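You operate a simulated robot arm through the tools that you are given. There is no shell and no other tool. Be economical: measure what you need, move in short steps, check, and stop when the job is done.

You run a simulated robot arm. Do the job below in one go: nothing can be reset, and whatever is moved stays where it is left.

Task
Clamp the cable stubs, press the loose red and white caps home, then free the stubs.
Fine: clamp slider at GRIP to clamp, back at FREE at the end. Leave the grey cap.

The check looks at the end state, three seconds after you hand in, the way a careful person would. Anything else that was tipped, shoved, dropped, spilled or broken makes it a failure. Lids that push on must go on centred and level and be pressed home; caps that screw on are set level and turned clockwise until they are tight.

Robot
A 7-joint arm with a two-finger parallel gripper, fixed in place. Base frame: the origin is at the foot of the arm, x ahead of it, y to its left, z up; the work surface is at about z = 4. Lengths are in mm, angles in rad, forces in N, time in s.
With the tool pointing down near the work surface it reaches from about 240 to 620 mm from the base axis. Its first joint turns from -1.152 to 1.152 rad. Payload 2.6 kg.
The tool frame sits at the grasp point between the pads (the TCP): z along the fingers, y along the line on which they close. The tips reach 30 mm beyond it. Largest opening 94 mm; finger width 28, thickness 10; the body of the gripper, 50 by 96 mm, starts 55 mm behind the TCP.
Orientation is told as [roll, pitch, yaw] about the base's x, y, z axes, in that order, counted from this pose: with the fingers straight down and closing along the base's y, the tool's x points along the base's -x, its y along +y and its z along -z.

Tools
- The arm moves only by the tool nudge_tool. Its argument "targets" is a list of rows, each a list of 7 numbers: the shift along the base's x, y, z in units of 25 mm (1.0 is 25 mm), then the turn, a rotation vector about the base's x, y, z in units of 8 degrees (1.0 is 8 degrees), then the gripper command, from -1 (shut) to 1 (fully open), values between in proportion. In form: [[dx, dy, dz, ax, ay, az, gripper], ...]. A call has 1 to 12 rows; each row shifts and turns the commanded pose from where the row before left it. A call with a number of a shift or a turn outside -1 to 1 is refused whole. Rows are played at 5 a second. More than 50 mm and 0.15 rad between two rows, or a gripper value outside its range, and nothing of the call is played. A pose out of reach is approached as far as the arm can. The call stops where the force on the tool passes 70 N (or 10 N more than at its start, if that is more) or the arm is blocked; 0.2 s more then pass. The fingers move at their own pace (about 72 mm/s each) and stop on an object; they squeeze with about 23 N. The grip force told is the motor's: it shows also when the fingers shut on nothing. Time passes only in rows, and 0.2 s behind the last, so rows that do not move let the fingers close. The reply holds the time, the measured pose of the TCP, the force on the tool along the base axes, the opening and the grip force, in the units named above and with some noise, and new pictures: "pictures" is both (left out), scene, wrist or none.
- Cameras (640 x 400 px; columns grow to the right, rows downward): "scene" is fixed at [58.7, 458.3, 568.6]; the picture's right is [-0.47, -0.88, 0.00], its down [-0.49, 0.26, -0.83] and it looks along [0.74, -0.39, -0.55] (base axes); focal length 335 px, centre (320, 200). "wrist" rides on the gripper at [76, 14, -103] in the tool frame; the picture's right is [-0.18, 0.98, 0.00], its down [-0.75, -0.14, -0.64] and it looks along [-0.63, -0.12, 0.77] (tool axes); focal length 243 px, centre (320, 200). There is no depth. A picture from a camera that has moved, and an enlarged one, comes with that camera's place and axes in the base frame and with its lens.
- enlarge(camera, box): a new picture of the part [left, top, right, bottom] of that camera's present view, enlarged. The clock stands still meanwhile.
- finish_job(): hands the job in; it is judged then, once.

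Work in short steps. Places have to be worked out from the pictures, the camera data and where the tool is seen: move nearer, look again, correct. Check each grasp and each placing, and mend what went wrong. You have 120 turns and 170 pictures in all, those below and enlarged ones among them. Open the gripper and draw the arm clear of the work before you hand the job in, unless the task says otherwise; then end with one line.

The tools are called after ">>>" by a JSON object that holds its "name" and its "arguments". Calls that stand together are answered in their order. nudge_tool: Moves the arm, as the interface text tells. Its arguments: {"type":"object","properties":{"targets":{"type":"array"},"pictures":{"type":"string","enum":["both","scene","wrist","none"]}},"required":["targets"]} The other tools are called the same way: enlarge (camera, box) takes an enlarged picture of a part of a camera's view; finish_job () hands the job in.

At the start:

```text
t: 0.0
position: [351.7, 148.0, 331.3]
tcp_rot: [0.0, 0.0, 0.001]
ft_force: [-0.8, -0.1, -0.7]
finger_gap: 94.1
gripper_force: 0.1
```

scene: 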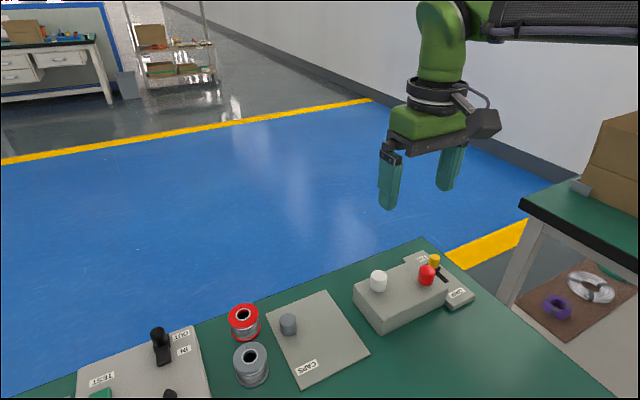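
wrist: 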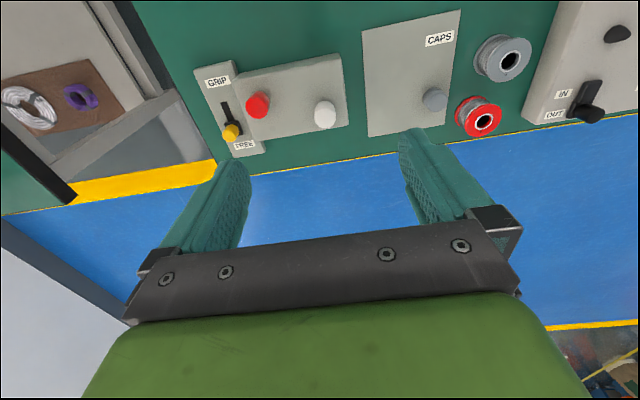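

I'll take a closer look at the fixture from both cameras before moving.

>>> {"name": "enlarge", "arguments": {"camera": "scene", "box": [330, 230, 490, 330]}}

>>> {"name": "enlarge", "arguments": {"camera": "wrist", "box": [190, 50, 366, 160]}}

```text
4.00 times, centred on (410, 280) of scene
camera zoom: at [58.7, 458.3, 568.6], right [-0.47, -0.88, 0.0], down [-0.49, 0.26, -0.83], along [0.74, -0.39, -0.55], focal length 1340 px, centre (-40, -120)
```

zoom: 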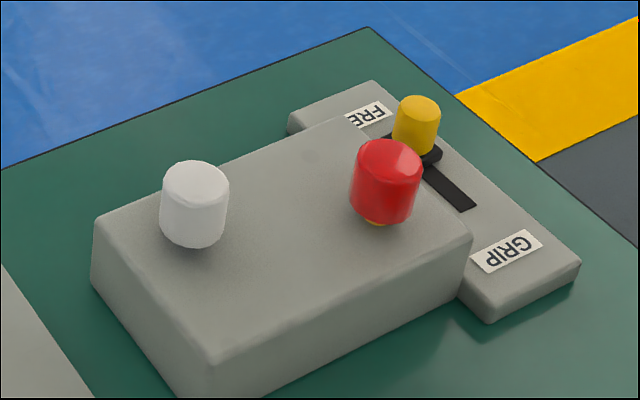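

```text
3.64 times, centred on (278, 105) of wrist
camera zoom: at [275.7, 162.9, 433.7], right [0.18, 0.98, 0.0], down [0.75, -0.14, 0.64], along [0.63, -0.12, -0.77], focal length 882 px, centre (473, 546)
```

zoom: 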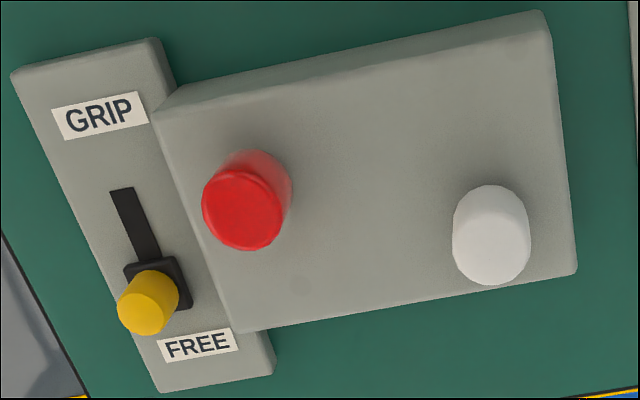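

Triangulation puts the knob near (413,-6, top 75), the red cap near (372,61, top 107) and the white cap near (400,149, top 110). The slider runs along x with GRIP toward -x. I'll go to the +x side of the knob with the fingers shut and look again.

>>> {"name": "nudge_tool", "arguments": {"targets": [[0.533, -0.891, 0, 0, 0, 0, -1], [0.533, -0.891, 0, 0, 0, 0, -1], [0.533, -0.891, 0, 0, 0, 0, -1], [0.533, -0.891, 0, 0, 0, 0, -1], [0.533, -0.891, 0, 0, 0, 0, -1], [0.533, -0.891, 0, 0, 0, 0, -1], [0.533, -0.891, 0, 0, 0, 0, -1], [0, 0, -1, 0, 0, 0, -1], [0, 0, -1, 0, 0, 0, -1], [0, 0, -1, 0, 0, 0, -1], [0, 0, -1, 0, 0, 0, -1], [0, 0, -1, 0, 0, 0, -1]]}}

```text
t: 2.6
position: [444.2, -7.4, 206.2]
tcp_rot: [-0.001, 0.0, 0.001]
ft_force: [-0.2, -0.6, 0.4]
finger_gap: 0.0
gripper_force: 23.0
camera wrist: at [368.1, 7.4, 308.6], right [0.18, 0.98, 0.0], down [0.75, -0.14, 0.64], along [0.63, -0.12, -0.77], focal length 243 px, centre (320, 200)
```

scene: 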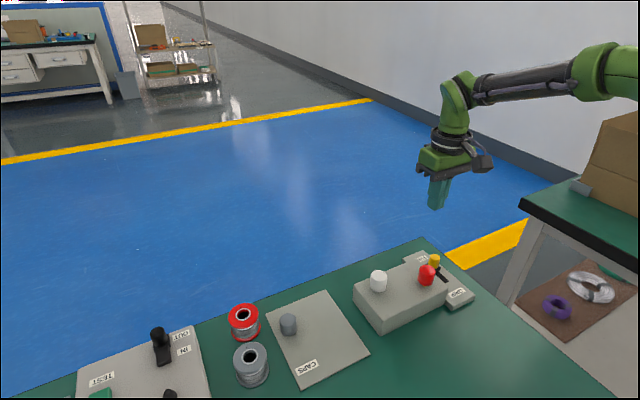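
wrist: 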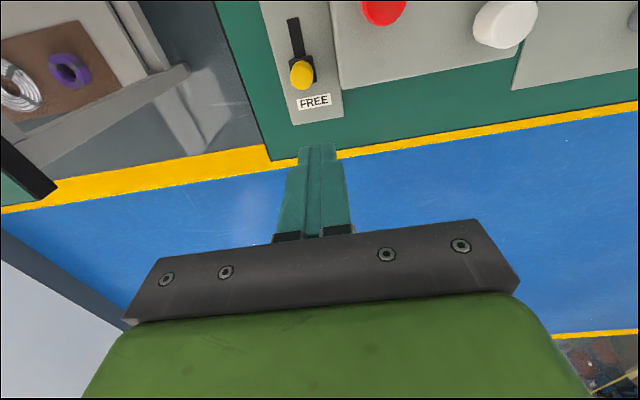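

The third view refines this: the knob is about (420,-17, top ~60), red (382,50, top ~90), white (411,140, top ~90). I'll shift to x=456, y=-17, come down beside the knob and check.

>>> {"name": "nudge_tool", "arguments": {"targets": [[0.48, -0.4, 0, 0, 0, 0, -1], [0, 0, -1, 0, 0, 0, -1], [0, 0, -1, 0, 0, 0, -1], [0, 0, -1, 0, 0, 0, -1], [0, 0, -1, 0, 0, 0, -1], [0, 0, -1, 0, 0, 0, -1]]}}

>>> {"name": "enlarge", "arguments": {"camera": "scene", "box": [330, 190, 490, 310]}}

```text
t: 4.0
position: [455.7, -17.7, 80.2]
tcp_rot: [-0.001, 0.0, -0.001]
ft_force: [0.2, 0.1, -0.3]
finger_gap: 0.0
gripper_force: 22.9
camera wrist: at [380.0, -3.2, 183.3], right [0.18, 0.98, 0.0], down [0.75, -0.14, 0.64], along [0.63, -0.12, -0.77], focal length 243 px, centre (320, 200)
```

scene: 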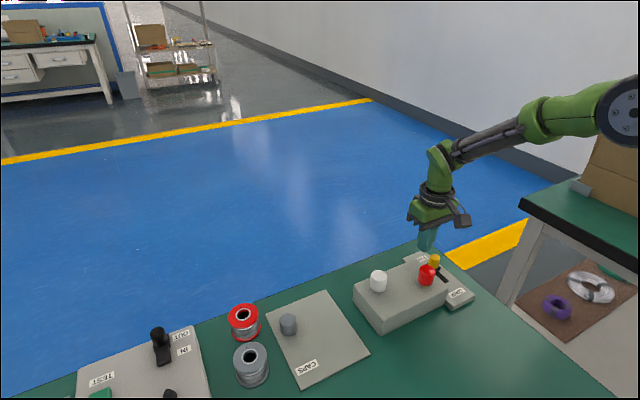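
wrist: 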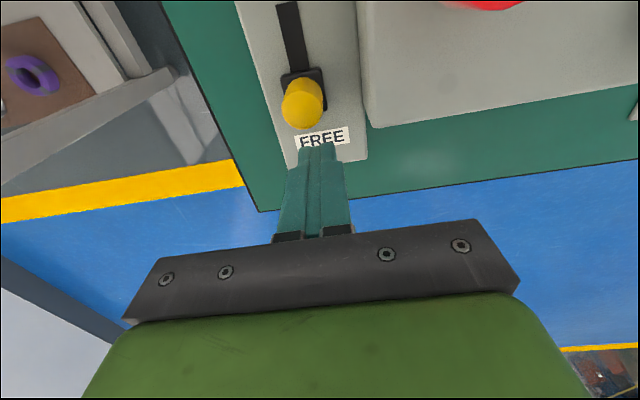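

```text
3.33 times, centred on (410, 250) of scene
camera zoom: at [58.7, 458.3, 568.6], right [-0.47, -0.88, 0.0], down [-0.49, 0.26, -0.83], along [0.74, -0.39, -0.55], focal length 1116 px, centre (20, 33)
```

zoom: 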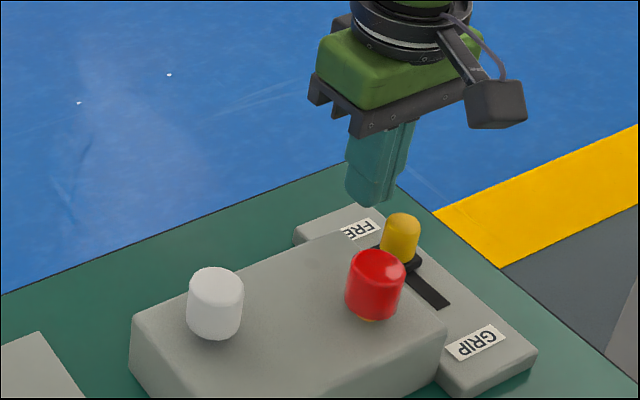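

The tip is clear behind the knob, whose y I read as about -19. I'll go 14 mm lower and push toward -x in small steps, checking for force.

>>> {"name": "nudge_tool", "arguments": {"targets": [[0, -0.06, -0.54, 0, 0, 0, -1], [-0.4, 0, 0, 0, 0, 0, -1], [-0.4, 0, 0, 0, 0, 0, -1], [-0.3, 0, 0, 0, 0, 0, -1], [-0.3, 0, 0, 0, 0, 0, -1]]}}

```text
t: 5.2
position: [420.9, -19.7, 68.6]
tcp_rot: [0.001, -0.001, -0.001]
ft_force: [0.7, 0.0, -0.8]
finger_gap: 0.0
gripper_force: 23.0
camera wrist: at [345.3, -4.2, 169.4], right [0.18, 0.98, 0.0], down [0.75, -0.14, 0.64], along [0.63, -0.12, -0.77], focal length 243 px, centre (320, 200)
```

scene: 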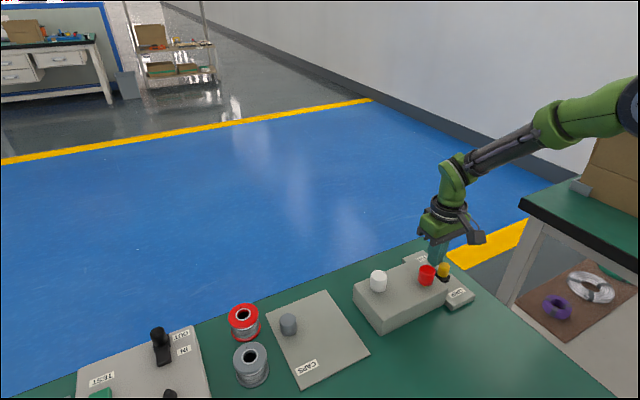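
wrist: 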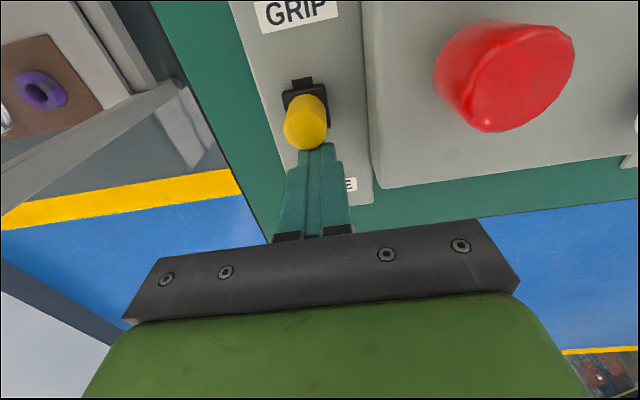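

The slider is moving easily and a little slot is left ahead of it. I'll keep pushing in small steps.

>>> {"name": "nudge_tool", "arguments": {"targets": [[-0.16, 0, 0, 0, 0, 0, -1], [-0.16, 0, 0, 0, 0, 0, -1], [-0.12, 0, 0, 0, 0, 0, -1]], "pictures": "wrist"}}

```text
t: 6.0
position: [411.6, -19.7, 67.8]
tcp_rot: [0.001, -0.001, 0.0]
ft_force: [2.1, 0.6, 0.2]
finger_gap: 0.0
gripper_force: 23.3
camera wrist: at [335.0, -4.9, 169.6], right [0.18, 0.98, 0.0], down [0.75, -0.14, 0.64], along [0.63, -0.12, -0.77], focal length 243 px, centre (320, 200)
```

wrist: 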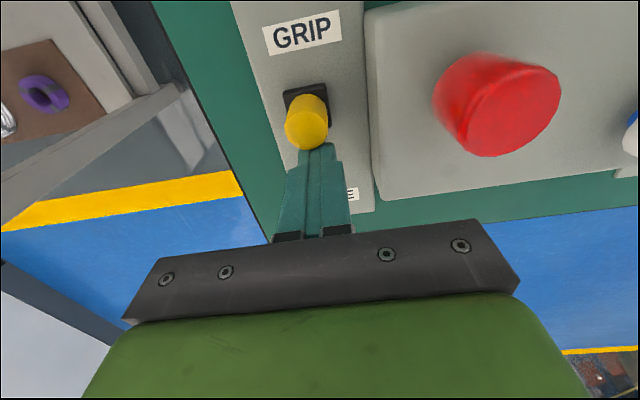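

The slot is nearly covered, so I'll push on gently to find the stop.

>>> {"name": "nudge_tool", "arguments": {"targets": [[-0.08, 0, 0, 0, 0, 0, -1], [-0.08, 0, 0, 0, 0, 0, -1]], "pictures": "wrist"}}

```text
t: 6.6
position: [410.5, -18.3, 67.9]
tcp_rot: [-0.001, -0.009, 0.005]
ft_force: [24.1, 1.4, -8.7]
finger_gap: 0.3
gripper_force: 22.5
camera wrist: at [332.9, -5.2, 169.9], right [0.18, 0.98, 0.0], down [0.75, -0.14, 0.65], along [0.64, -0.12, -0.76], focal length 243 px, centre (320, 200)
```

wrist: 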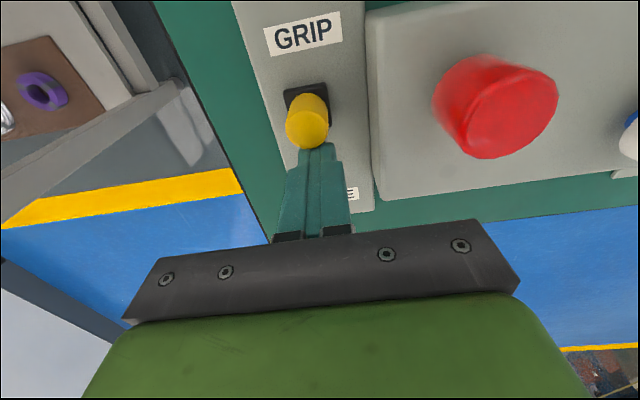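

That is the end stop, at 24 N. I'll back off, rise and view the caps from a bit nearer.

>>> {"name": "nudge_tool", "arguments": {"targets": [[0.6, 0, 0, 0, 0, 0, -1], [0, 0, 1, 0, 0, 0, -1], [0, 0, 1, 0, 0, 0, -1], [0, 0, 1, 0, 0, 0, -1], [0, 0, 1, 0, 0, 0, -1], [-1, 1, 0.6, 0, 0, 0, -1], [-1, 1, 0, 0, 0, 0, -1], [-0.6, 1, 0, 0, 0, 0, -1]]}}

>>> {"name": "enlarge", "arguments": {"camera": "scene", "box": [350, 230, 478, 310]}}

>>> {"name": "enlarge", "arguments": {"camera": "wrist", "box": [260, 0, 580, 200]}}

```text
t: 8.4
position: [355.6, 54.7, 182.0]
tcp_rot: [0.0, 0.0, 0.0]
ft_force: [-0.5, 0.5, -0.5]
finger_gap: 0.0
gripper_force: 23.3
camera wrist: at [280.4, 69.9, 284.2], right [0.18, 0.98, 0.0], down [0.75, -0.14, 0.64], along [0.63, -0.12, -0.77], focal length 243 px, centre (320, 200)
```

scene: 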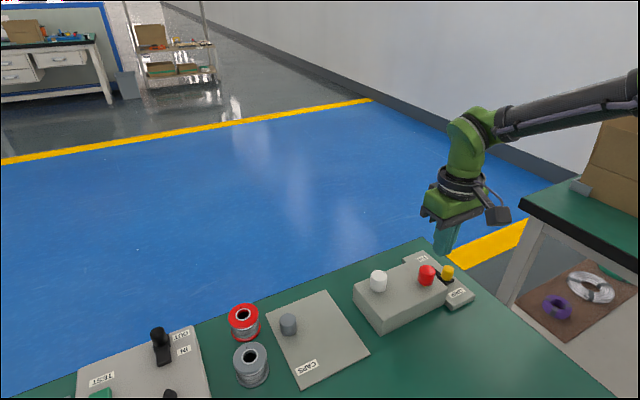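
wrist: 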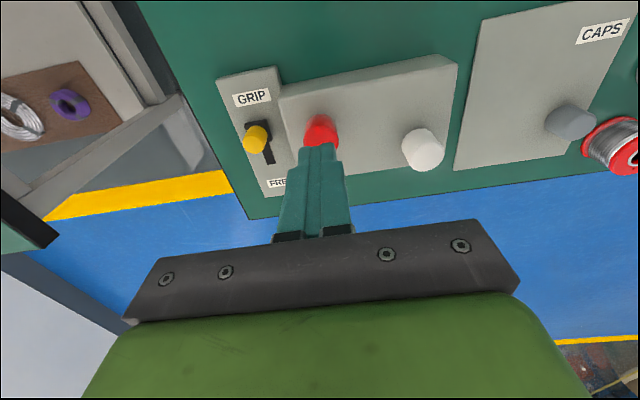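

```text
5.00 times, centred on (414, 270) of scene
camera zoom: at [58.7, 458.3, 568.6], right [-0.47, -0.88, 0.0], down [-0.49, 0.26, -0.83], along [0.74, -0.39, -0.55], focal length 1674 px, centre (-150, -150)
```

zoom: 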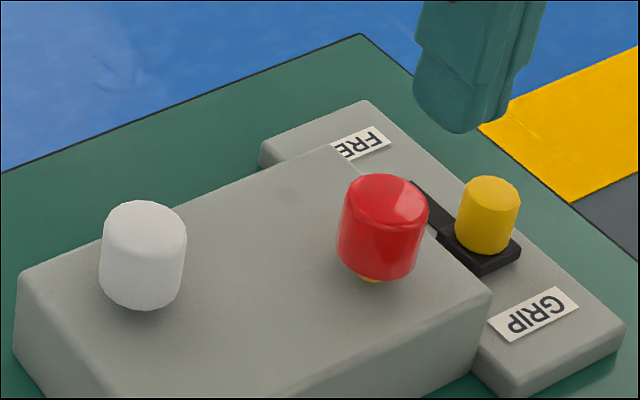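

```text
2.00 times, centred on (420, 100) of wrist
camera zoom: at [280.4, 69.9, 284.2], right [0.18, 0.98, 0.0], down [0.75, -0.14, 0.64], along [0.63, -0.12, -0.77], focal length 485 px, centre (120, 400)
```

zoom: 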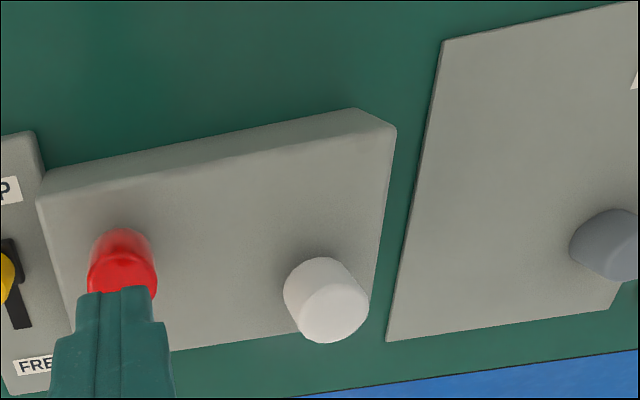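

Both caps sit roughly level on their stubs. I'll hover the shut fingertips just above the red cap and check the alignment from both cameras.

>>> {"name": "nudge_tool", "arguments": {"targets": [[1, -0.2, 0, 0, 0, 0, -1], [0.06, 0, -1, 0, 0, 0, -1], [0, 0, -0.6, 0, 0, 0, -1], [0, 0, 0, 0, 0, 0, -1]]}}

>>> {"name": "enlarge", "arguments": {"camera": "scene", "box": [366, 210, 494, 290]}}

>>> {"name": "enlarge", "arguments": {"camera": "wrist", "box": [220, 40, 420, 165]}}

```text
t: 9.4
position: [384.4, 49.9, 143.3]
tcp_rot: [0.001, 0.0, 0.002]
ft_force: [0.2, -1.3, 1.6]
finger_gap: 0.2
gripper_force: 23.0
camera wrist: at [307.2, 65.1, 244.8], right [0.18, 0.98, 0.0], down [0.75, -0.14, 0.64], along [0.63, -0.12, -0.77], focal length 243 px, centre (320, 200)
```

scene: 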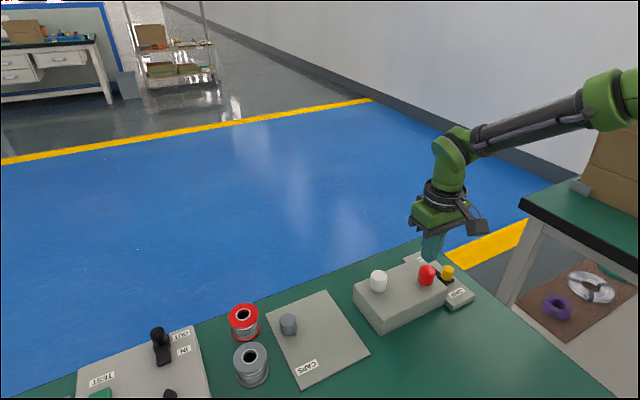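
wrist: 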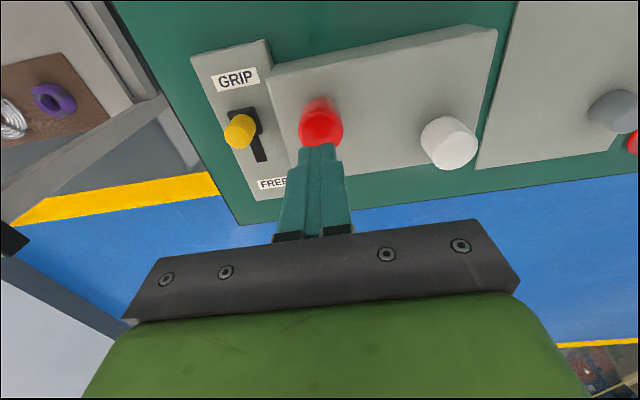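

```text
5.00 times, centred on (430, 250) of scene
camera zoom: at [58.7, 458.3, 568.6], right [-0.47, -0.88, 0.0], down [-0.49, 0.26, -0.83], along [0.74, -0.39, -0.55], focal length 1674 px, centre (-230, -50)
```

zoom: 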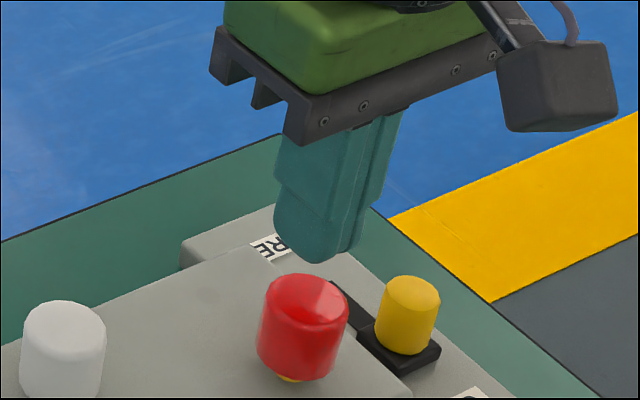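

```text
3.20 times, centred on (320, 102) of wrist
camera zoom: at [307.2, 65.1, 244.8], right [0.18, 0.98, 0.0], down [0.75, -0.14, 0.64], along [0.63, -0.12, -0.77], focal length 776 px, centre (320, 512)
```

zoom: 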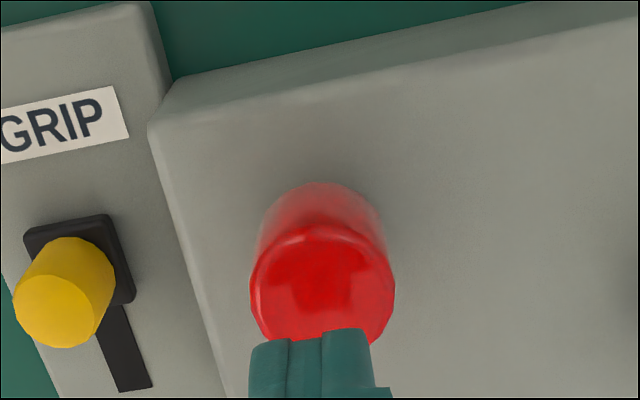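

The cap top is about 30 mm across and centred near (378,51.5), with x still uncertain by about 4 mm. I'll close the vertical gap so parallax goes away, then check again.

>>> {"name": "nudge_tool", "arguments": {"targets": [[-0.2, 0.06, -0.3, 0, 0, 0, -1], [0, 0, -0.3, 0, 0, 0, -1], [0, 0, 0, 0, 0, 0, -1]], "pictures": "none"}}

>>> {"name": "enlarge", "arguments": {"camera": "scene", "box": [366, 210, 494, 290]}}

>>> {"name": "enlarge", "arguments": {"camera": "wrist", "box": [220, 40, 420, 165]}}

```text
t: 10.2
position: [377.4, 51.3, 127.6]
tcp_rot: [0.0, 0.0, 0.0]
ft_force: [-0.1, 0.2, -0.2]
finger_gap: 0.2
gripper_force: 23.0
```

```text
5.00 times, centred on (430, 250) of scene
camera zoom: at [58.7, 458.3, 568.6], right [-0.47, -0.88, 0.0], down [-0.49, 0.26, -0.83], along [0.74, -0.39, -0.55], focal length 1674 px, centre (-230, -50)
```

zoom: 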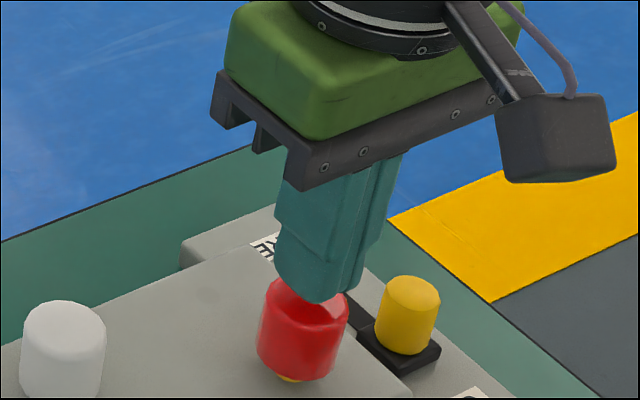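

```text
3.20 times, centred on (320, 102) of wrist
camera zoom: at [301.4, 66.9, 229.7], right [0.18, 0.98, 0.0], down [0.75, -0.14, 0.64], along [0.63, -0.12, -0.77], focal length 776 px, centre (320, 512)
```

zoom: 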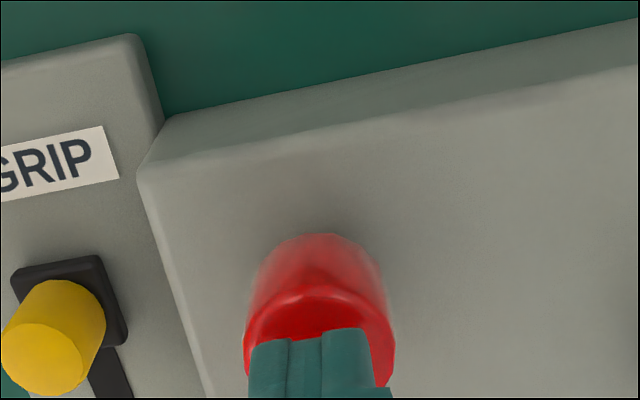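

Both views suggest moving about 3.5 mm toward -x and 2 mm toward +y. I'll correct that and come down to just above contact.

>>> {"name": "nudge_tool", "arguments": {"targets": [[-0.14, 0.08, 0, 0, 0, 0, -1], [0, 0, -0.16, 0, 0, 0, -1], [0, 0, 0, 0, 0, 0, -1]], "pictures": "none"}}

>>> {"name": "enlarge", "arguments": {"camera": "scene", "box": [382, 230, 462, 280]}}

>>> {"name": "enlarge", "arguments": {"camera": "wrist", "box": [240, 80, 400, 180]}}

```text
t: 11.0
position: [375.2, 54.3, 123.5]
tcp_rot: [0.0, 0.0, 0.0]
ft_force: [0.9, 0.3, 0.8]
finger_gap: 0.0
gripper_force: 22.6
```

```text
8.00 times, centred on (422, 255) of scene
camera zoom: at [58.7, 458.3, 568.6], right [-0.47, -0.88, 0.0], down [-0.49, 0.26, -0.83], along [0.74, -0.39, -0.55], focal length 2679 px, centre (-496, -240)
```

zoom: 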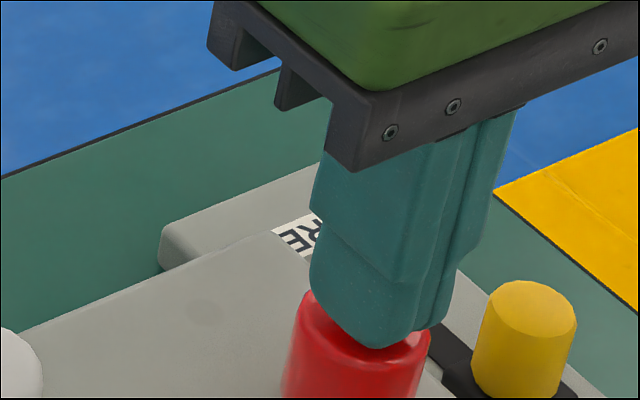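

```text
4.00 times, centred on (320, 130) of wrist
camera zoom: at [298.5, 68.8, 225.7], right [0.18, 0.98, 0.0], down [0.75, -0.14, 0.64], along [0.63, -0.12, -0.77], focal length 970 px, centre (320, 480)
```

zoom: 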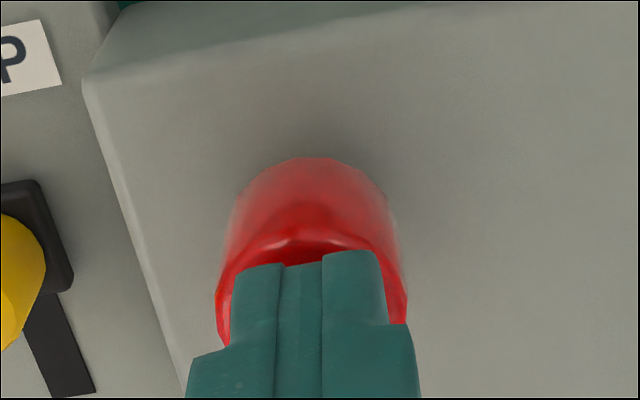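

Alignment is now within about 1-2 mm. I'll add 1 mm in y and press down in 2 mm steps.

>>> {"name": "nudge_tool", "arguments": {"targets": [[0, 0.04, -0.08, 0, 0, 0, -1], [0, 0, -0.08, 0, 0, 0, -1], [0, 0, -0.08, 0, 0, 0, -1]], "pictures": "none"}}

>>> {"name": "enlarge", "arguments": {"camera": "scene", "box": [382, 240, 462, 290]}}

>>> {"name": "enlarge", "arguments": {"camera": "wrist", "box": [240, 80, 400, 180]}}

```text
t: 11.8
position: [374.4, 54.7, 119.2]
tcp_rot: [-0.001, 0.0, 0.0]
ft_force: [-0.6, -0.8, 2.9]
finger_gap: 0.0
gripper_force: 22.9
```

```text
8.00 times, centred on (422, 265) of scene
camera zoom: at [58.7, 458.3, 568.6], right [-0.47, -0.88, 0.0], down [-0.49, 0.26, -0.83], along [0.74, -0.39, -0.55], focal length 2679 px, centre (-496, -320)
```

zoom: 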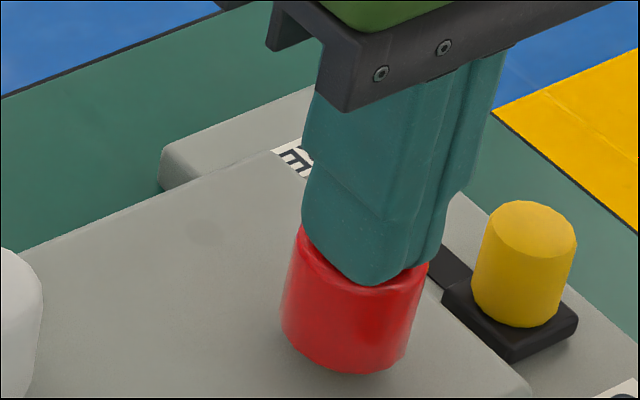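

```text
4.00 times, centred on (320, 130) of wrist
camera zoom: at [298.7, 69.8, 220.0], right [0.18, 0.98, 0.0], down [0.75, -0.14, 0.64], along [0.63, -0.12, -0.77], focal length 970 px, centre (320, 480)
```

zoom: 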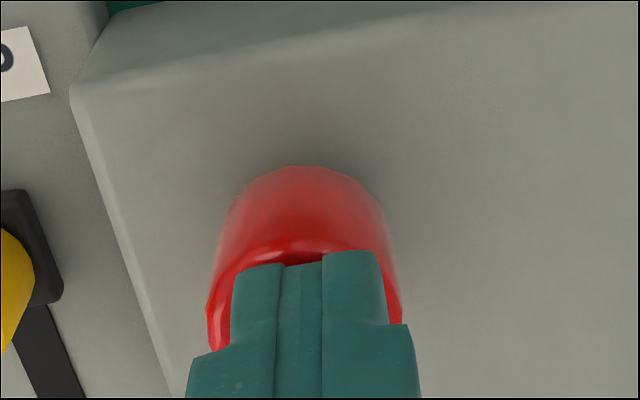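

Contact is at about tip z=90 with a light force, and the finger is centred on the cap. I'll press on.

>>> {"name": "nudge_tool", "arguments": {"targets": [[0, 0, -0.08, 0, 0, 0, -1], [0, 0, -0.08, 0, 0, 0, -1], [0, 0, 0, 0, 0, 0, -1]], "pictures": "none"}}

>>> {"name": "enlarge", "arguments": {"camera": "scene", "box": [382, 240, 462, 290]}}

```text
t: 12.6
position: [375.8, 54.7, 114.6]
tcp_rot: [-0.001, 0.001, 0.0]
ft_force: [0.6, 1.3, 3.7]
finger_gap: 0.0
gripper_force: 23.7
```

```text
8.00 times, centred on (422, 265) of scene
camera zoom: at [58.7, 458.3, 568.6], right [-0.47, -0.88, 0.0], down [-0.49, 0.26, -0.83], along [0.74, -0.39, -0.55], focal length 2679 px, centre (-496, -320)
```

zoom: 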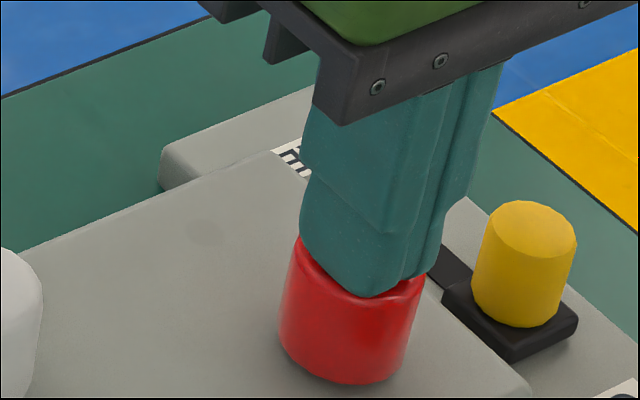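

The cap is sliding down with little resistance. I'll keep going until it stops firmly.

>>> {"name": "nudge_tool", "arguments": {"targets": [[0, 0, -0.06, 0, 0, 0, -1], [0, 0, -0.06, 0, 0, 0, -1], [0, 0, -0.06, 0, 0, 0, -1], [0, 0, 0, 0, 0, 0, -1]], "pictures": "none"}}

>>> {"name": "enlarge", "arguments": {"camera": "scene", "box": [382, 240, 462, 290]}}

```text
t: 13.6
position: [374.1, 55.5, 110.3]
tcp_rot: [0.0, 0.001, 0.0]
ft_force: [-0.9, -1.3, 8.6]
finger_gap: 0.0
gripper_force: 23.5
```

```text
8.00 times, centred on (422, 265) of scene
camera zoom: at [58.7, 458.3, 568.6], right [-0.47, -0.88, 0.0], down [-0.49, 0.26, -0.83], along [0.74, -0.39, -0.55], focal length 2679 px, centre (-496, -320)
```

zoom: 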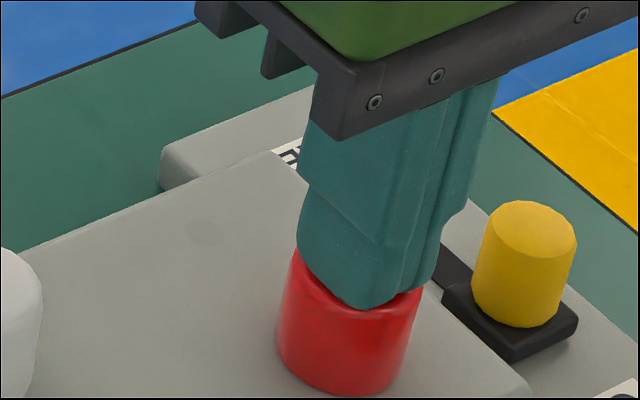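

>>> {"name": "nudge_tool", "arguments": {"targets": [[0, 0, -0.06, 0, 0, 0, -1], [0, 0, -0.06, 0, 0, 0, -1], [0, 0, -0.06, 0, 0, 0, -1], [0, 0, 0, 0, 0, 0, -1]], "pictures": "none"}}

>>> {"name": "enlarge", "arguments": {"camera": "scene", "box": [382, 240, 462, 290]}}

```text
t: 14.4
position: [375.9, 55.7, 108.4]
tcp_rot: [0.001, -0.005, -0.007]
ft_force: [-4.7, -1.3, 12.9]
finger_gap: 0.0
gripper_force: 22.8
stopped in row 4: the force on the tool passed its limit (the readings are from after the stop); the commanded pose is now the measured one
```

```text
8.00 times, centred on (422, 265) of scene
camera zoom: at [58.7, 458.3, 568.6], right [-0.47, -0.88, 0.0], down [-0.49, 0.26, -0.83], along [0.74, -0.39, -0.55], focal length 2679 px, centre (-496, -320)
```

zoom: 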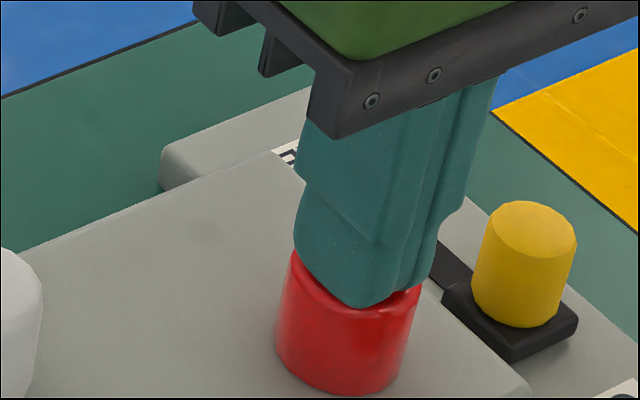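

The force passed 70 N at the end of about 11 mm of travel, so red should be home. I'll lift, move over to hover by white (about 406,146) and inspect.

>>> {"name": "nudge_tool", "arguments": {"targets": [[0, 0, 0.5, 0, 0, 0, -1], [0, 0, 1, 0, 0, 0, -1], [0, 0, 0.8, 0, 0, 0, -1], [0.3, 0.9, 0, 0, 0, 0, -1], [0.3, 0.9, 0, 0, 0, 0, -1], [0.3, 0.9, 0, 0, 0, 0, -1], [0.3, 0.9, 0, 0, 0, 0, -1], [0, 0, -0.8, 0, 0, 0, -1], [0, 0, -0.4, 0, 0, 0, -1], [0, 0, 0, 0, 0, 0, -1]], "pictures": "none"}}

>>> {"name": "enlarge", "arguments": {"camera": "scene", "box": [342, 230, 470, 310]}}

>>> {"name": "enlarge", "arguments": {"camera": "wrist", "box": [160, 50, 400, 200]}}

```text
t: 16.6
position: [404.7, 146.1, 135.9]
tcp_rot: [0.002, -0.002, -0.004]
ft_force: [0.3, 0.0, -1.0]
finger_gap: 0.2
gripper_force: 22.8
```

```text
5.00 times, centred on (406, 270) of scene
camera zoom: at [58.7, 458.3, 568.6], right [-0.47, -0.88, 0.0], down [-0.49, 0.26, -0.83], along [0.74, -0.39, -0.55], focal length 1674 px, centre (-110, -150)
```

zoom: 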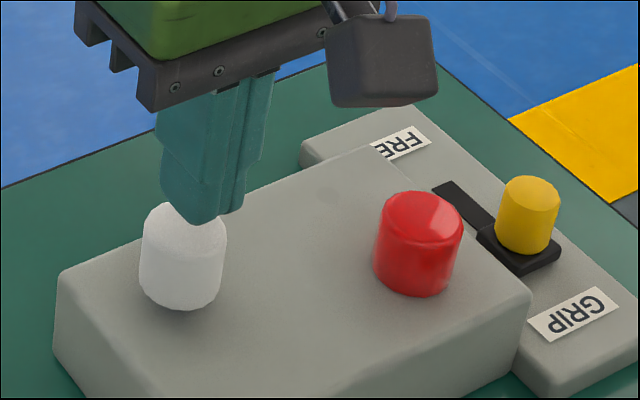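

```text
2.67 times, centred on (280, 125) of wrist
camera zoom: at [328.3, 159.6, 237.3], right [0.19, 0.98, 0.0], down [0.75, -0.15, 0.65], along [0.63, -0.12, -0.76], focal length 647 px, centre (427, 400)
```

zoom: 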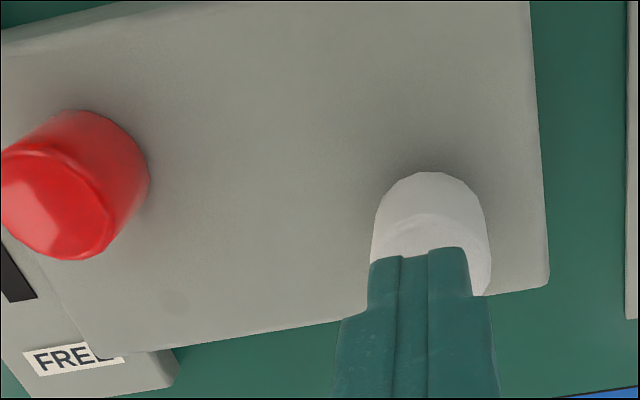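

Red sits flush and level. The tip needs to go about 3.5 mm toward +y to centre on white, while x looks right. I'll correct and descend near contact.

>>> {"name": "nudge_tool", "arguments": {"targets": [[0, 0.14, -0.2, 0, 0, 0, -1], [0, 0, -0.24, 0, 0, 0, -1], [0, 0, 0, 0, 0, 0, -1]], "pictures": "none"}}

>>> {"name": "enlarge", "arguments": {"camera": "scene", "box": [340, 240, 420, 290]}}

>>> {"name": "enlarge", "arguments": {"camera": "wrist", "box": [240, 80, 400, 180]}}

```text
t: 17.4
position: [406.1, 148.2, 125.0]
tcp_rot: [0.003, -0.005, -0.003]
ft_force: [0.6, -0.2, 0.8]
finger_gap: 0.3
gripper_force: 23.2
```

```text
8.00 times, centred on (380, 265) of scene
camera zoom: at [58.7, 458.3, 568.6], right [-0.47, -0.88, 0.0], down [-0.49, 0.26, -0.83], along [0.74, -0.39, -0.55], focal length 2679 px, centre (-160, -320)
```

zoom: 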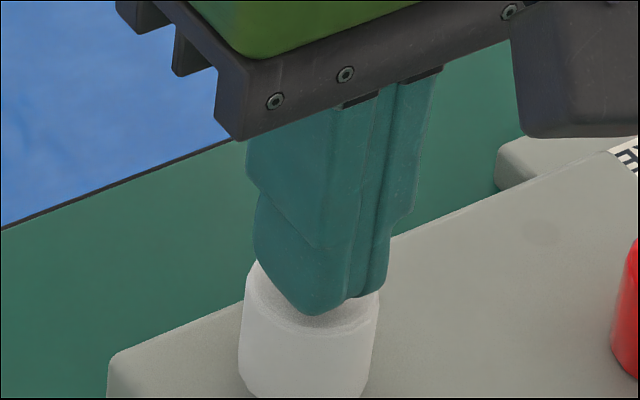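

```text
4.00 times, centred on (320, 130) of wrist
camera zoom: at [329.1, 163.1, 226.8], right [0.19, 0.98, 0.0], down [0.75, -0.15, 0.65], along [0.63, -0.12, -0.76], focal length 970 px, centre (320, 480)
```

zoom: 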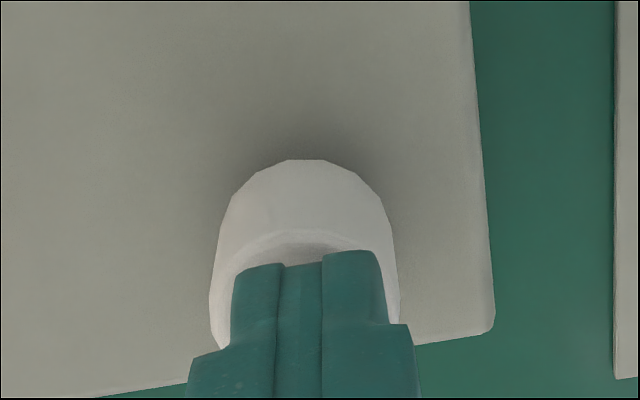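

White is aligned just as red was. I'll press down with gentle steps, and take out the slight residual tilt.

>>> {"name": "nudge_tool", "arguments": {"targets": [[0, 0, -0.08, -0.02, 0.036, 0.02, -1], [0, 0, -0.08, 0, 0, 0, -1], [0, 0, -0.08, 0, 0, 0, -1], [0, 0, -0.06, 0, 0, 0, -1], [0, 0, 0, 0, 0, 0, -1]], "pictures": "none"}}

>>> {"name": "enlarge", "arguments": {"camera": "scene", "box": [340, 250, 420, 300]}}

>>> {"name": "enlarge", "arguments": {"camera": "wrist", "box": [240, 80, 400, 180]}}

```text
t: 18.6
position: [404.6, 147.9, 117.6]
tcp_rot: [0.0, 0.0, -0.001]
ft_force: [-1.4, 2.1, 3.1]
finger_gap: 0.2
gripper_force: 23.4
```

```text
8.00 times, centred on (380, 275) of scene
camera zoom: at [58.7, 458.3, 568.6], right [-0.47, -0.88, 0.0], down [-0.49, 0.26, -0.83], along [0.74, -0.39, -0.55], focal length 2679 px, centre (-160, -400)
```

zoom: 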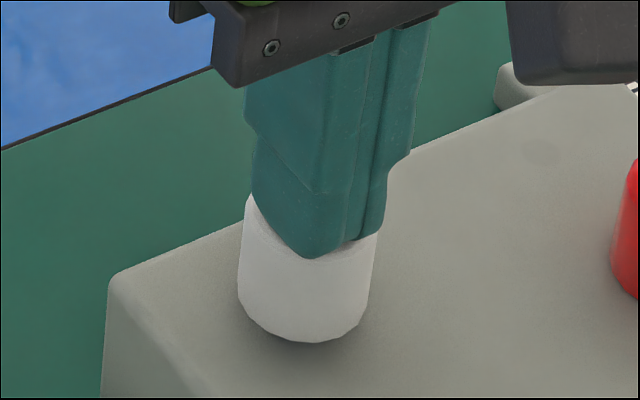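

```text
4.00 times, centred on (320, 130) of wrist
camera zoom: at [329.3, 163.1, 219.8], right [0.18, 0.98, 0.0], down [0.75, -0.14, 0.64], along [0.63, -0.12, -0.77], focal length 970 px, centre (320, 480)
```

zoom: 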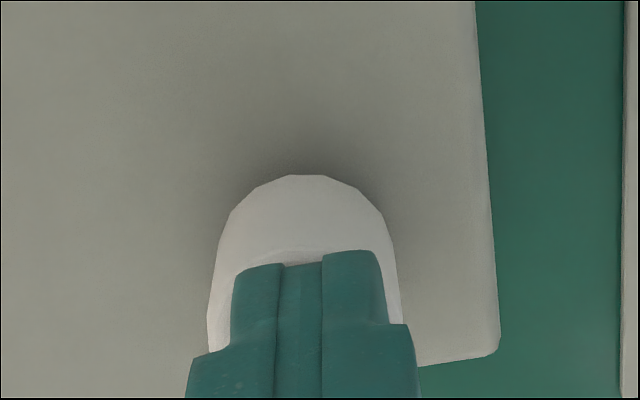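

Contact is centred, so I'll press home as with red until the firm stop.

>>> {"name": "nudge_tool", "arguments": {"targets": [[0, 0, -0.08, 0, 0, 0, -1], [0, 0, -0.08, 0, 0, 0, -1], [0, 0, -0.06, 0, 0, 0, -1], [0, 0, -0.06, 0, 0, 0, -1], [0, 0, -0.06, 0, 0, 0, -1], [0, 0, -0.06, 0, 0, 0, -1], [0, 0, 0, 0, 0, 0, -1]], "pictures": "none"}}

>>> {"name": "enlarge", "arguments": {"camera": "scene", "box": [340, 250, 420, 300]}}

```text
t: 20.2
position: [404.5, 148.1, 109.5]
tcp_rot: [-0.002, -0.003, -0.002]
ft_force: [-6.6, -3.6, 27.1]
finger_gap: 0.1
gripper_force: 23.1
```

```text
8.00 times, centred on (380, 275) of scene
camera zoom: at [58.6, 458.3, 568.6], right [-0.47, -0.88, 0.0], down [-0.49, 0.26, -0.83], along [0.74, -0.39, -0.55], focal length 2679 px, centre (-160, -400)
```

zoom: 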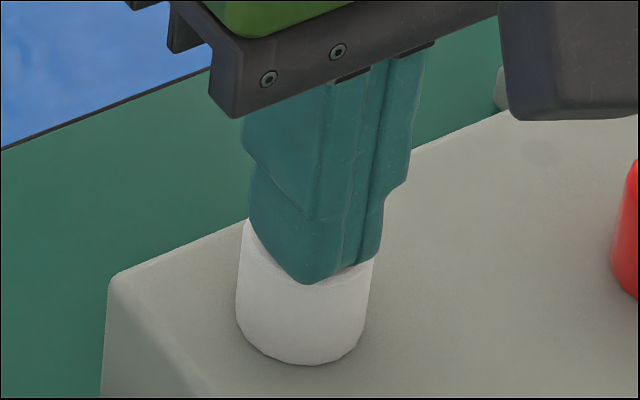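

The force is rising at 109.5, the same height as red's stop. I'll press a little more to make sure it is home.

>>> {"name": "nudge_tool", "arguments": {"targets": [[0, 0, -0.06, 0, 0, 0, -1], [0, 0, -0.06, 0, 0, 0, -1], [0, 0, -0.04, 0, 0, 0, -1]], "pictures": "none"}}

```text
t: 21.0
position: [406.0, 149.7, 109.3]
tcp_rot: [0.003, -0.003, -0.003]
ft_force: [-23.0, -6.2, 64.1]
finger_gap: 0.0
gripper_force: 23.1
```

White is firmly home, with 64 N and no further movement. I'll lift straight up, cross over high to the -x side of the knob and inspect.

>>> {"name": "nudge_tool", "arguments": {"targets": [[0, 0, 0.5, 0, 0, 0, -1], [0, 0, 1, 0, 0, 0, -1], [0, 0, 1, 0, 0, 0, -1], [-0.3, -0.95, 0, 0, 0, 0, -1], [-0.3, -0.95, 0, 0, 0, 0, -1], [-0.3, -0.95, 0, 0, 0, 0, -1], [-0.3, -0.95, 0, 0, 0, 0, -1], [-0.3, -0.95, 0, 0, 0, 0, -1], [-0.3, -0.95, 0, 0, 0, 0, -1], [-0.3, -0.95, 0, 0, 0, 0, -1], [0, 0, -0.5, 0, 0, 0, -1], [0, 0, 0, 0, 0, 0, -1]], "pictures": "wrist"}}

>>> {"name": "enlarge", "arguments": {"camera": "scene", "box": [342, 230, 502, 330]}}

```text
t: 23.6
position: [354.0, -17.9, 155.0]
tcp_rot: [-0.003, 0.0, -0.001]
ft_force: [-0.1, 0.8, 0.9]
finger_gap: 0.3
gripper_force: 22.9
camera wrist: at [277.9, -3.2, 255.9], right [0.19, 0.98, 0.0], down [0.75, -0.14, 0.64], along [0.63, -0.12, -0.77], focal length 243 px, centre (320, 200)
```

wrist: 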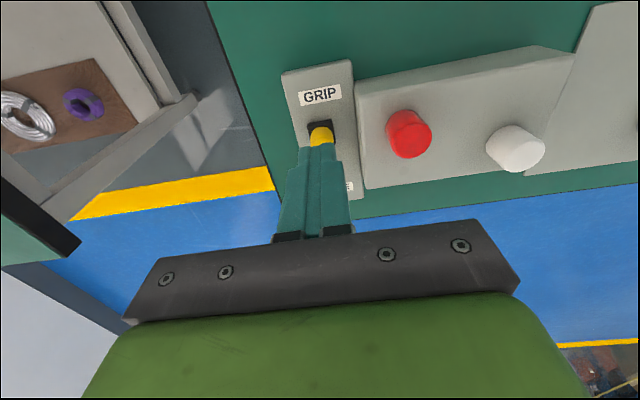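

```text
4.00 times, centred on (422, 280) of scene
camera zoom: at [58.7, 458.3, 568.6], right [-0.47, -0.88, 0.0], down [-0.49, 0.26, -0.83], along [0.74, -0.39, -0.55], focal length 1340 px, centre (-88, -120)
```

zoom: 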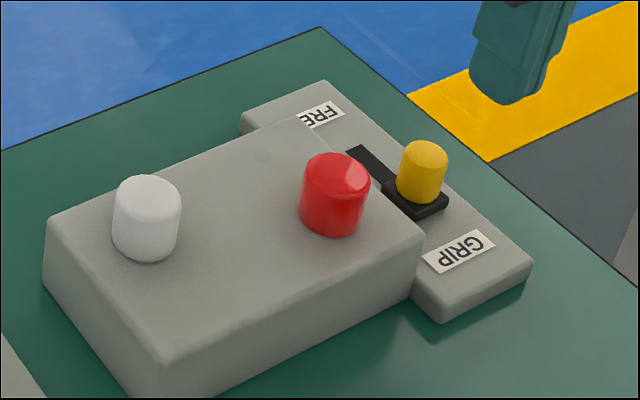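

Both caps are home and level. I'll back off to x≈347, go down on the GRIP side of the knob and check.

>>> {"name": "nudge_tool", "arguments": {"targets": [[-0.28, -0.06, 0, 0, 0, 0, -1], [0, 0, -1, 0, 0, 0, -1], [0, 0, -1, 0, 0, 0, -1], [0, 0, -0.9, 0, 0, 0, -1], [0, 0, -0.4, 0, 0, 0, -1], [0, 0, 0, 0, 0, 0, -1]], "pictures": "wrist"}}

>>> {"name": "enlarge", "arguments": {"camera": "scene", "box": [382, 230, 510, 310]}}

```text
t: 25.0
position: [345.7, -19.4, 70.1]
tcp_rot: [0.0, 0.001, -0.003]
ft_force: [1.0, 0.2, -0.5]
finger_gap: 0.0
gripper_force: 22.9
camera wrist: at [269.5, -4.7, 172.7], right [0.19, 0.98, 0.0], down [0.75, -0.14, 0.64], along [0.63, -0.12, -0.77], focal length 243 px, centre (320, 200)
```

wrist: 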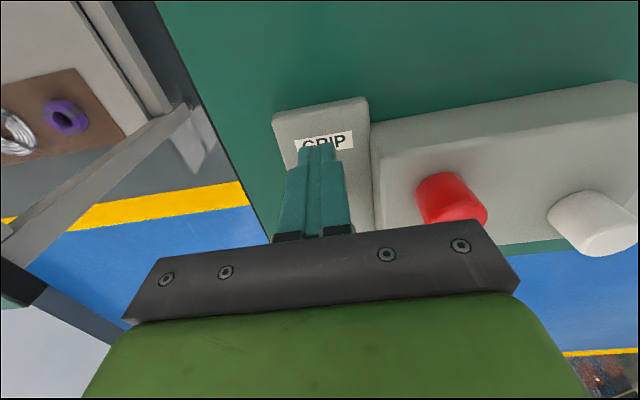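

```text
5.00 times, centred on (446, 270) of scene
camera zoom: at [58.7, 458.3, 568.6], right [-0.47, -0.88, 0.0], down [-0.49, 0.26, -0.83], along [0.74, -0.39, -0.55], focal length 1674 px, centre (-310, -150)
```

zoom: 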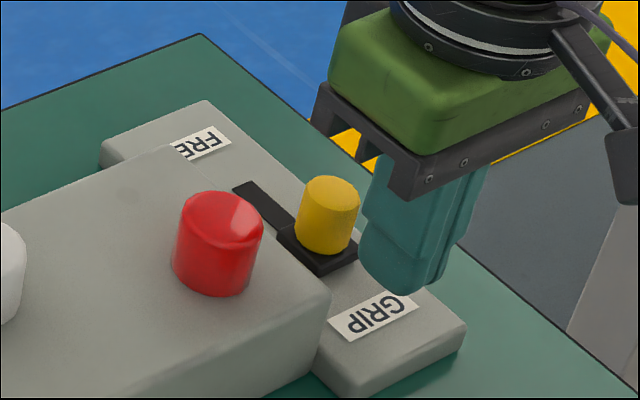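

The finger is lined up on the GRIP side of the knob. I'll push toward +x.

>>> {"name": "nudge_tool", "arguments": {"targets": [[0.4, 0, -0.04, 0, 0, 0, -1], [0.3, 0, 0, 0, 0, 0, -1], [0.3, 0, 0, 0, 0, 0, -1], [0.3, 0, 0, 0, 0, 0, -1], [0.3, 0, 0, 0, 0, 0, -1]], "pictures": "none"}}

>>> {"name": "enlarge", "arguments": {"camera": "scene", "box": [382, 230, 510, 310]}}

```text
t: 26.2
position: [387.4, -18.8, 70.8]
tcp_rot: [0.001, -0.001, 0.0]
ft_force: [-1.3, 0.6, -0.9]
finger_gap: 0.1
gripper_force: 22.5
```

```text
5.00 times, centred on (446, 270) of scene
camera zoom: at [58.7, 458.3, 568.6], right [-0.47, -0.88, 0.0], down [-0.49, 0.26, -0.83], along [0.74, -0.39, -0.55], focal length 1674 px, centre (-310, -150)
```

zoom: 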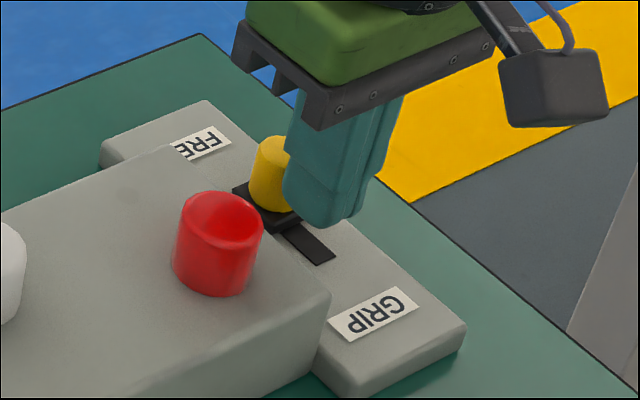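

The slider is moving back smoothly. I'll continue in small steps to the FREE stop.

>>> {"name": "nudge_tool", "arguments": {"targets": [[0.12, 0, 0, 0, 0, 0, -1], [0.12, 0, 0, 0, 0, 0, -1], [0.08, 0, 0, 0, 0, 0, -1], [0.08, 0, 0, 0, 0, 0, -1]], "pictures": "none"}}

```text
t: 27.2
position: [396.2, -19.6, 72.2]
tcp_rot: [-0.002, -0.001, -0.002]
ft_force: [-1.6, -0.6, -0.1]
finger_gap: 0.0
gripper_force: 22.4
```

>>> {"name": "nudge_tool", "arguments": {"targets": [[0.08, 0, 0, 0, 0, 0, -1], [0.08, 0, 0, 0, 0, 0, -1]], "pictures": "none"}}

>>> {"name": "enlarge", "arguments": {"camera": "scene", "box": [382, 230, 510, 310]}}

```text
t: 27.8
position: [399.9, -18.9, 70.2]
tcp_rot: [-0.002, 0.005, -0.005]
ft_force: [-10.6, -0.9, 4.5]
finger_gap: 0.0
gripper_force: 22.8
```

```text
5.00 times, centred on (446, 270) of scene
camera zoom: at [58.7, 458.3, 568.6], right [-0.47, -0.88, 0.0], down [-0.49, 0.26, -0.83], along [0.74, -0.39, -0.55], focal length 1674 px, centre (-310, -150)
```

zoom: 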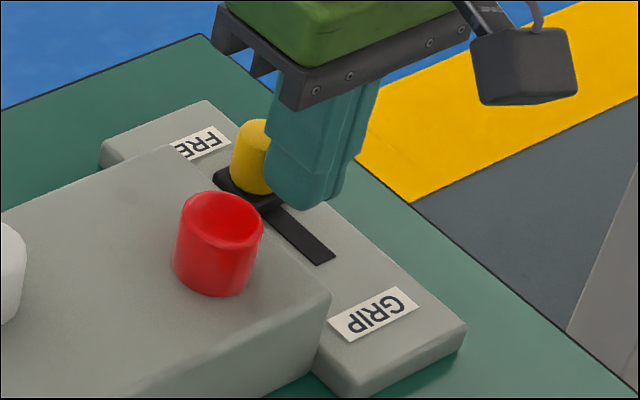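

The force jumped to 11 N, so the stop has been reached. One more small push to seat it, then I'll back off, rise, open and look.

>>> {"name": "nudge_tool", "arguments": {"targets": [[0.05, 0, 0, 0, 0, 0, -1], [-0.4, 0, 0, 0, 0, 0, -1], [-0.3, 0, 0, 0, 0, 0, -1], [0, 0, 1, 0, 0, 0, -1], [0, 0, 1, 0, 0, 0, -1], [0, 0, 1, 0, 0, 0, -1], [0, 0, 1, 0, 0, 0, -1], [-0.5, 0, 1, 0, 0, 0, -1], [-0.5, 0, 1, 0, 0, 0, 0.5], [0, 0, 0, 0, 0, 0, 1], [0, 0, 0, 0, 0, 0, 1]]}}

>>> {"name": "enlarge", "arguments": {"camera": "scene", "box": [340, 230, 500, 330]}}

>>> {"name": "enlarge", "arguments": {"camera": "wrist", "box": [240, 50, 560, 250]}}

```text
t: 30.2
position: [358.5, -19.0, 219.1]
tcp_rot: [-0.001, 0.0, -0.002]
ft_force: [0.0, 0.3, 0.1]
finger_gap: 94.0
gripper_force: 0.1
camera wrist: at [283.1, -4.4, 321.8], right [0.19, 0.98, 0.0], down [0.75, -0.14, 0.64], along [0.63, -0.12, -0.77], focal length 243 px, centre (320, 200)
```

scene: 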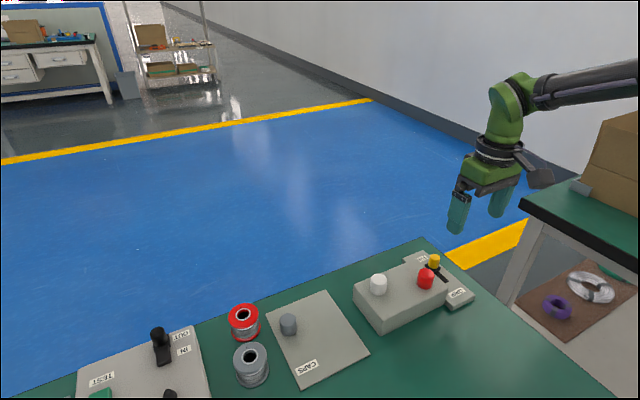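
wrist: 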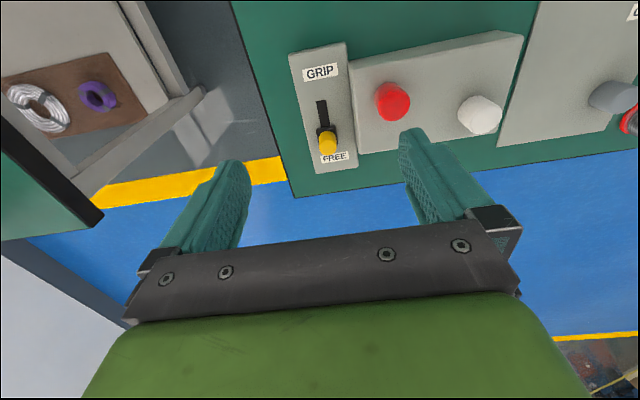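

```text
4.00 times, centred on (420, 280) of scene
camera zoom: at [58.7, 458.3, 568.6], right [-0.47, -0.88, 0.0], down [-0.49, 0.26, -0.83], along [0.74, -0.39, -0.55], focal length 1340 px, centre (-80, -120)
```

zoom: 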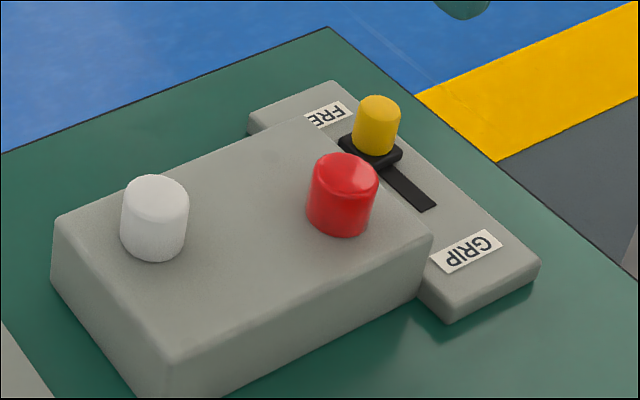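

```text
2.00 times, centred on (400, 150) of wrist
camera zoom: at [283.1, -4.4, 321.8], right [0.19, 0.98, 0.0], down [0.75, -0.14, 0.64], along [0.63, -0.12, -0.77], focal length 485 px, centre (160, 300)
```

zoom: 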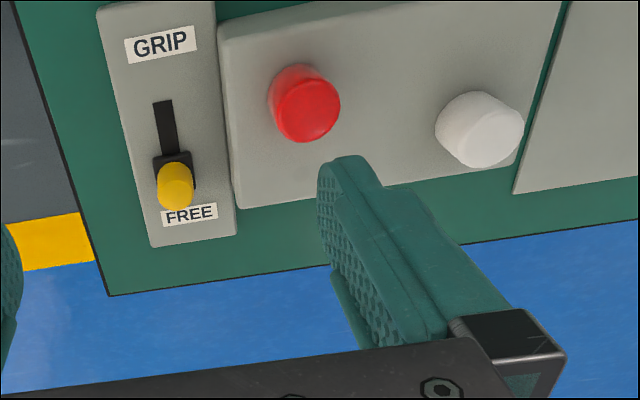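

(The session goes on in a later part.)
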